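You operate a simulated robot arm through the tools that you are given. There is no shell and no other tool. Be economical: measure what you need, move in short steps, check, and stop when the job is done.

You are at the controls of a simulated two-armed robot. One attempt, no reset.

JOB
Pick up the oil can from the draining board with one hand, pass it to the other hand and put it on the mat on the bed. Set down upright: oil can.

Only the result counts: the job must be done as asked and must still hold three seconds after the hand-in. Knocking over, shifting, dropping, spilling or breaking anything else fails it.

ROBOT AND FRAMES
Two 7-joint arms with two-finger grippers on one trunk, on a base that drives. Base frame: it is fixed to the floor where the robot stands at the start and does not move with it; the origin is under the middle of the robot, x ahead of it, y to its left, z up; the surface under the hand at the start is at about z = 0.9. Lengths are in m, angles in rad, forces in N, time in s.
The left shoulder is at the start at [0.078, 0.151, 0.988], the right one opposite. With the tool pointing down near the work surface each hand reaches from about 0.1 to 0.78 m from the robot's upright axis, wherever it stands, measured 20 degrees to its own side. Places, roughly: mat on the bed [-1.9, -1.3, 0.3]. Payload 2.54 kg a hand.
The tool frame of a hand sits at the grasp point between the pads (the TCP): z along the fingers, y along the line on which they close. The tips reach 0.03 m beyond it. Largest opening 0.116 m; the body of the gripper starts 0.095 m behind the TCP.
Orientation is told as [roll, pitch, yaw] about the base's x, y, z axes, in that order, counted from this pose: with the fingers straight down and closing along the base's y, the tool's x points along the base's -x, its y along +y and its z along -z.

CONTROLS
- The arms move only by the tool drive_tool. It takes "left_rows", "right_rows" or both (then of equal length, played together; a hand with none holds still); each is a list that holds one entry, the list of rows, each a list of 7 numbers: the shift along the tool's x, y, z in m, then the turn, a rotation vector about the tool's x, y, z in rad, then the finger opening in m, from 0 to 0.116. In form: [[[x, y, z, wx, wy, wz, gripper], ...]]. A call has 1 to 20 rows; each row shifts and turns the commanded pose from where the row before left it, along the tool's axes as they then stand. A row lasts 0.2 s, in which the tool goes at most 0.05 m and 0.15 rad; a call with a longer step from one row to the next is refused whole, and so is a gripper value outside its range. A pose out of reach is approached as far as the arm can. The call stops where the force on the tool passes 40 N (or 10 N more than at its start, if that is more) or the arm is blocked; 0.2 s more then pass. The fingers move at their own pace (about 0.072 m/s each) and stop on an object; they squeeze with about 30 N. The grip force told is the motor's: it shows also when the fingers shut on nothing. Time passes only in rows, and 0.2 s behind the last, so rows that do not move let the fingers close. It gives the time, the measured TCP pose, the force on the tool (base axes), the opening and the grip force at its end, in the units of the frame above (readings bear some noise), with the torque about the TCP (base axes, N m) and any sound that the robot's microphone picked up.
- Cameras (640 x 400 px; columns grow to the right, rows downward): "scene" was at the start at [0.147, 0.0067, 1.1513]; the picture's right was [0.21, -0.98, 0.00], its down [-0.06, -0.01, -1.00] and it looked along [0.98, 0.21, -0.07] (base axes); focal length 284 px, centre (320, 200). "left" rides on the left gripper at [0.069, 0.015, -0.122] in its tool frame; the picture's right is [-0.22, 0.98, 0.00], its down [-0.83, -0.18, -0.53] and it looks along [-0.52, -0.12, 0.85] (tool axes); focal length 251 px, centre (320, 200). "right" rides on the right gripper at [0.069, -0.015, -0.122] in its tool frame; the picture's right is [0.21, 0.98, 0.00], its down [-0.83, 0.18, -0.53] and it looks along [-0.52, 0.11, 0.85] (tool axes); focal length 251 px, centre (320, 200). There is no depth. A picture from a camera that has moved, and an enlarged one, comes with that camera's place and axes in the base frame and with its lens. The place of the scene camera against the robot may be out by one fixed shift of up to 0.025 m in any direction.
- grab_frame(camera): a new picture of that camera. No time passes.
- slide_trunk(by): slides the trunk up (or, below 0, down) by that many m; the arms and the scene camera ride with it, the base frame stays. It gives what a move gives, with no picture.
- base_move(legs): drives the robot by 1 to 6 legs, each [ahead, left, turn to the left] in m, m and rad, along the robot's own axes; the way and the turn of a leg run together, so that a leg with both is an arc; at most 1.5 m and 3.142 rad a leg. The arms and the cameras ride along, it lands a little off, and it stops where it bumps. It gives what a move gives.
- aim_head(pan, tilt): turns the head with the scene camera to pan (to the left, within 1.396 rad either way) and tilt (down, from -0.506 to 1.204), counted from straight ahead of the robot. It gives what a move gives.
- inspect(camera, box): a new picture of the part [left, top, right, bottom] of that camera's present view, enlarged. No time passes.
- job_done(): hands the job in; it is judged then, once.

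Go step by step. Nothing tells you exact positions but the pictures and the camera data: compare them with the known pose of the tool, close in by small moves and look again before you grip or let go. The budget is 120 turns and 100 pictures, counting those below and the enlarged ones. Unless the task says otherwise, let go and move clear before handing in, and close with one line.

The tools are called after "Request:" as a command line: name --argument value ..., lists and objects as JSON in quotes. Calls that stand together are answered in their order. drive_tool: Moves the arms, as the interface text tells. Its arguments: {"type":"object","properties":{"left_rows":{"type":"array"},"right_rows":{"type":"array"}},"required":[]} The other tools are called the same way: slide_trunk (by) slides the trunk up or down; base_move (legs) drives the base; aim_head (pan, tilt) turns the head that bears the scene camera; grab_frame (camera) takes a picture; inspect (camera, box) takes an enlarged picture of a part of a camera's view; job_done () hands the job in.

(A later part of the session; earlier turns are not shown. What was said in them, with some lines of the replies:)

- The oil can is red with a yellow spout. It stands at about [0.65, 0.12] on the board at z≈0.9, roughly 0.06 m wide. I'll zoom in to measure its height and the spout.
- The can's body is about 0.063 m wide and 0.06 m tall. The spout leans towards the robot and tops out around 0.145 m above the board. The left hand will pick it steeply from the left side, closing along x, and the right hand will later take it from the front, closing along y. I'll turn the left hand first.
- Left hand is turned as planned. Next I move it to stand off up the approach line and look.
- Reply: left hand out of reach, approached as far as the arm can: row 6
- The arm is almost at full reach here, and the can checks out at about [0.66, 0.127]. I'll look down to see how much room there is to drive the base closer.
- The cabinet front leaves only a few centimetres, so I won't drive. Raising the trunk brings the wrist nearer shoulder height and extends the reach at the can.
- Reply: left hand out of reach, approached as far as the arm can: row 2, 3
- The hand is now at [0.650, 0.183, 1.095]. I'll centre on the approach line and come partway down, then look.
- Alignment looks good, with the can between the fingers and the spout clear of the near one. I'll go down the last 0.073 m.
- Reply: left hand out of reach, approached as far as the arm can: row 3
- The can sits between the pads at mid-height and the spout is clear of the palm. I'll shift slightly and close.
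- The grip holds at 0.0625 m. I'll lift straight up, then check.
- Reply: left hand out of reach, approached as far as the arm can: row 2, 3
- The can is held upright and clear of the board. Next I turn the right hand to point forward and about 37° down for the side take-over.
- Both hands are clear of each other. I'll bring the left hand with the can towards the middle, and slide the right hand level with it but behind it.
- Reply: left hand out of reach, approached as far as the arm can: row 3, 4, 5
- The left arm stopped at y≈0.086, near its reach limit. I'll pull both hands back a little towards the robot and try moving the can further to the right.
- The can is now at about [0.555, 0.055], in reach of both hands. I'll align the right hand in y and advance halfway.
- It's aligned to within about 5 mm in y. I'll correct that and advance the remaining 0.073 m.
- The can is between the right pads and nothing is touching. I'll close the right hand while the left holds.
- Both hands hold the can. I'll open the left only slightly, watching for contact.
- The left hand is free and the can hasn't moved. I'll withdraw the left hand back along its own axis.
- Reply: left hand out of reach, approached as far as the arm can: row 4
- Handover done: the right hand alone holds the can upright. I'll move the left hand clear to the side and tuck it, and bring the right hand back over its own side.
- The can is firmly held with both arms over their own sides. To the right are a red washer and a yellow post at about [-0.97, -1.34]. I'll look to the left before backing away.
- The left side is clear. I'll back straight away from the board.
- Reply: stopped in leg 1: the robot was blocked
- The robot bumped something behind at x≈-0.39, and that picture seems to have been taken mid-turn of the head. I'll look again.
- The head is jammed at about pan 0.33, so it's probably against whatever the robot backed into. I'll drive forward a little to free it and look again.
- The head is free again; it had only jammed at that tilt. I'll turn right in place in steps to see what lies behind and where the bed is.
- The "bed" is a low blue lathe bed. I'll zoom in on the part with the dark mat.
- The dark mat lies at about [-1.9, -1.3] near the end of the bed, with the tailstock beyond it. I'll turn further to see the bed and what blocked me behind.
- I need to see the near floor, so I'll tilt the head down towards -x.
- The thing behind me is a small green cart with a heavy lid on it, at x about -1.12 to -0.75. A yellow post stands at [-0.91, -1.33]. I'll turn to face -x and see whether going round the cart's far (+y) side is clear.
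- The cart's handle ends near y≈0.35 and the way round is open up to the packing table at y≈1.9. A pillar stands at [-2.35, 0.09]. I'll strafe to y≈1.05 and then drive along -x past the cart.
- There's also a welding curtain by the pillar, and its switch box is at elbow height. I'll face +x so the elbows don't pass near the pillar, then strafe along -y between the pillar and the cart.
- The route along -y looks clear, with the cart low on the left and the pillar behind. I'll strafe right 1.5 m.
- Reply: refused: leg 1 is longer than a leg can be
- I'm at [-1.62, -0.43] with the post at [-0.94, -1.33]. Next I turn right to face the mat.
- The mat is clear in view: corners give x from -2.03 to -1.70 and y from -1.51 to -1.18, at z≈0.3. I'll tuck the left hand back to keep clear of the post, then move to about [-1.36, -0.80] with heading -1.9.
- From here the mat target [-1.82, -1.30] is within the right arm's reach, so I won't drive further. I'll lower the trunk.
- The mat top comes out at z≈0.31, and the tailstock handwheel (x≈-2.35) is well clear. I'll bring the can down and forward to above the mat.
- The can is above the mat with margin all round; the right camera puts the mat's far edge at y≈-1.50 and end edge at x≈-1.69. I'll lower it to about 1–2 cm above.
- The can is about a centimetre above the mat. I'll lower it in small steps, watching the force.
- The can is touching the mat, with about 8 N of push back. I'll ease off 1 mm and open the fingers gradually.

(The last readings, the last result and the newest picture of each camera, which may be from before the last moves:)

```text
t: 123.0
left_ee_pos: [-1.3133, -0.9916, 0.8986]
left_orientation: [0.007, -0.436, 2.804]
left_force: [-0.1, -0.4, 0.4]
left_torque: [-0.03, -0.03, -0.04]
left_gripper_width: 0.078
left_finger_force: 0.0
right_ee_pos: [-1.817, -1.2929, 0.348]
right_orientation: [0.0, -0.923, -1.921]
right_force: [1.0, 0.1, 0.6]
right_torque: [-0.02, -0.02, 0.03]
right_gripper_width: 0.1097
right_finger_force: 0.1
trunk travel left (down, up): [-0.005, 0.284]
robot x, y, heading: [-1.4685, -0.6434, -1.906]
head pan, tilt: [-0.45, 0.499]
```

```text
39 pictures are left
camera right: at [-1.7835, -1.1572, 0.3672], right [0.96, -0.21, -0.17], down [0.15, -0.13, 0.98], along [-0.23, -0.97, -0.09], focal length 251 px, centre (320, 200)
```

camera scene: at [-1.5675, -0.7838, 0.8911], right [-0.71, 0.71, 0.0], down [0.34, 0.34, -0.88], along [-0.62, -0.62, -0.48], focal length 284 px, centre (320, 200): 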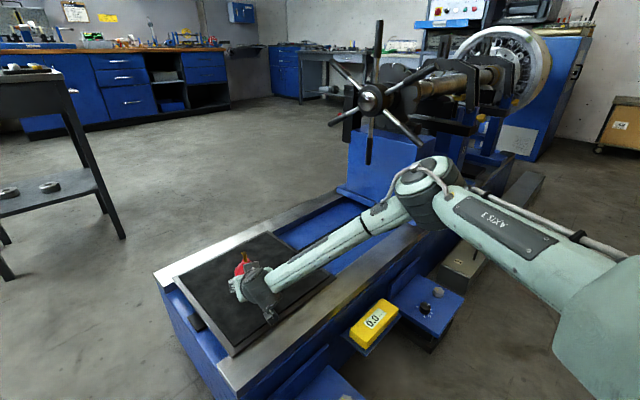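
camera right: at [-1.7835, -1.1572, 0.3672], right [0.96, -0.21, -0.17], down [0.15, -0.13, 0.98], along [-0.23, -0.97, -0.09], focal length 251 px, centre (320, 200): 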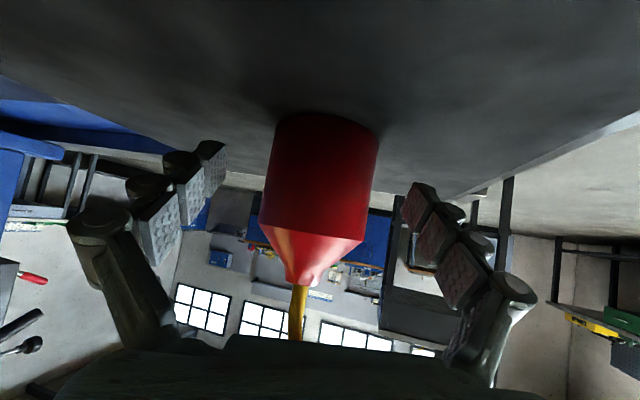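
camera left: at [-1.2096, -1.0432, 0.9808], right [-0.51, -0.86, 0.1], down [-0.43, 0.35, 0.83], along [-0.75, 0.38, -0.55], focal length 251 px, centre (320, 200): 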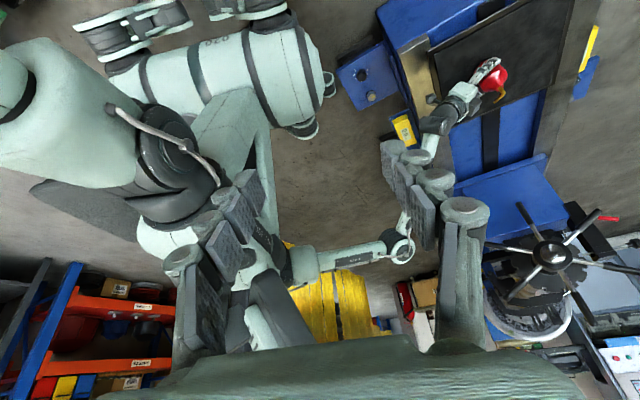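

The can stands on its own on the mat. I'll withdraw along the fingers' axis.

Request:
drive_tool --right_rows '[[[0, 0, -0.01, 0, 0, 0, 0.11], [0, 0, -0.02, 0, 0, 0, 0.11], [0, 0, -0.03, 0, 0, 0, 0.11], [0, 0, -0.03, 0, 0, 0, 0.11], [0, 0, -0.04, 0, 0, 0, 0.11], [0, 0, -0.04, 0, 0, 0, 0.11]]]'

Request:
grab_frame --camera "right"

Request:
grab_frame --camera "scene"

```text
t: 124.4
left_ee_pos: [-1.3139, -0.9921, 0.8987]
left_orientation: [0.006, -0.434, 2.805]
left_force: [-0.6, 0.2, 0.2]
left_torque: [0.02, -0.01, -0.03]
left_gripper_width: 0.0778
left_finger_force: 0.0
right_ee_pos: [-1.7702, -1.1652, 0.4514]
right_orientation: [-0.001, -0.925, -1.921]
right_force: [0.7, 0.5, 0.5]
right_torque: [-0.03, 0.0, -0.05]
right_gripper_width: 0.1103
right_finger_force: 0.0
trunk travel left (down, up): [-0.005, 0.284]
robot x, y, heading: [-1.4708, -0.6395, -1.906]
head pan, tilt: [-0.45, 0.499]
```

```text
38 pictures are left
camera right: at [-1.7369, -1.03, 0.4696], right [0.96, -0.21, -0.17], down [0.15, -0.13, 0.98], along [-0.23, -0.97, -0.09], focal length 251 px, centre (320, 200)
```

right: 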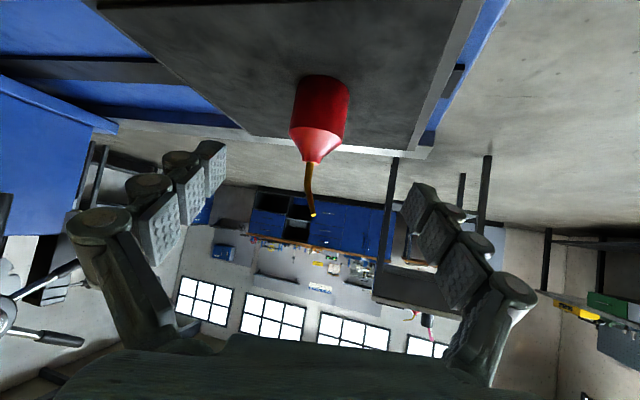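

```text
37 pictures are left
camera scene: at [-1.5674, -0.7838, 0.8911], right [-0.71, 0.71, 0.0], down [0.34, 0.34, -0.88], along [-0.62, -0.62, -0.48], focal length 284 px, centre (320, 200)
```

scene: 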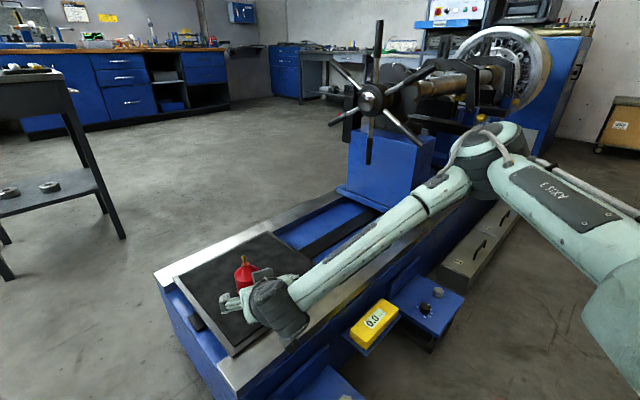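

The can stands upright in the middle of the mat and the right hand is clear of it. I'm handing in.

Request:
job_done

```text
The job is handed in.
```

The oil can was picked up with the left hand, passed to the right, and now stands upright on the mat on the lathe bed, with both hands clear of it. While backing away from the board I bumped a small green cart; it looked undisturbed in the pictures, but I had no earlier view to compare and could not confirm it hadn't shifted.
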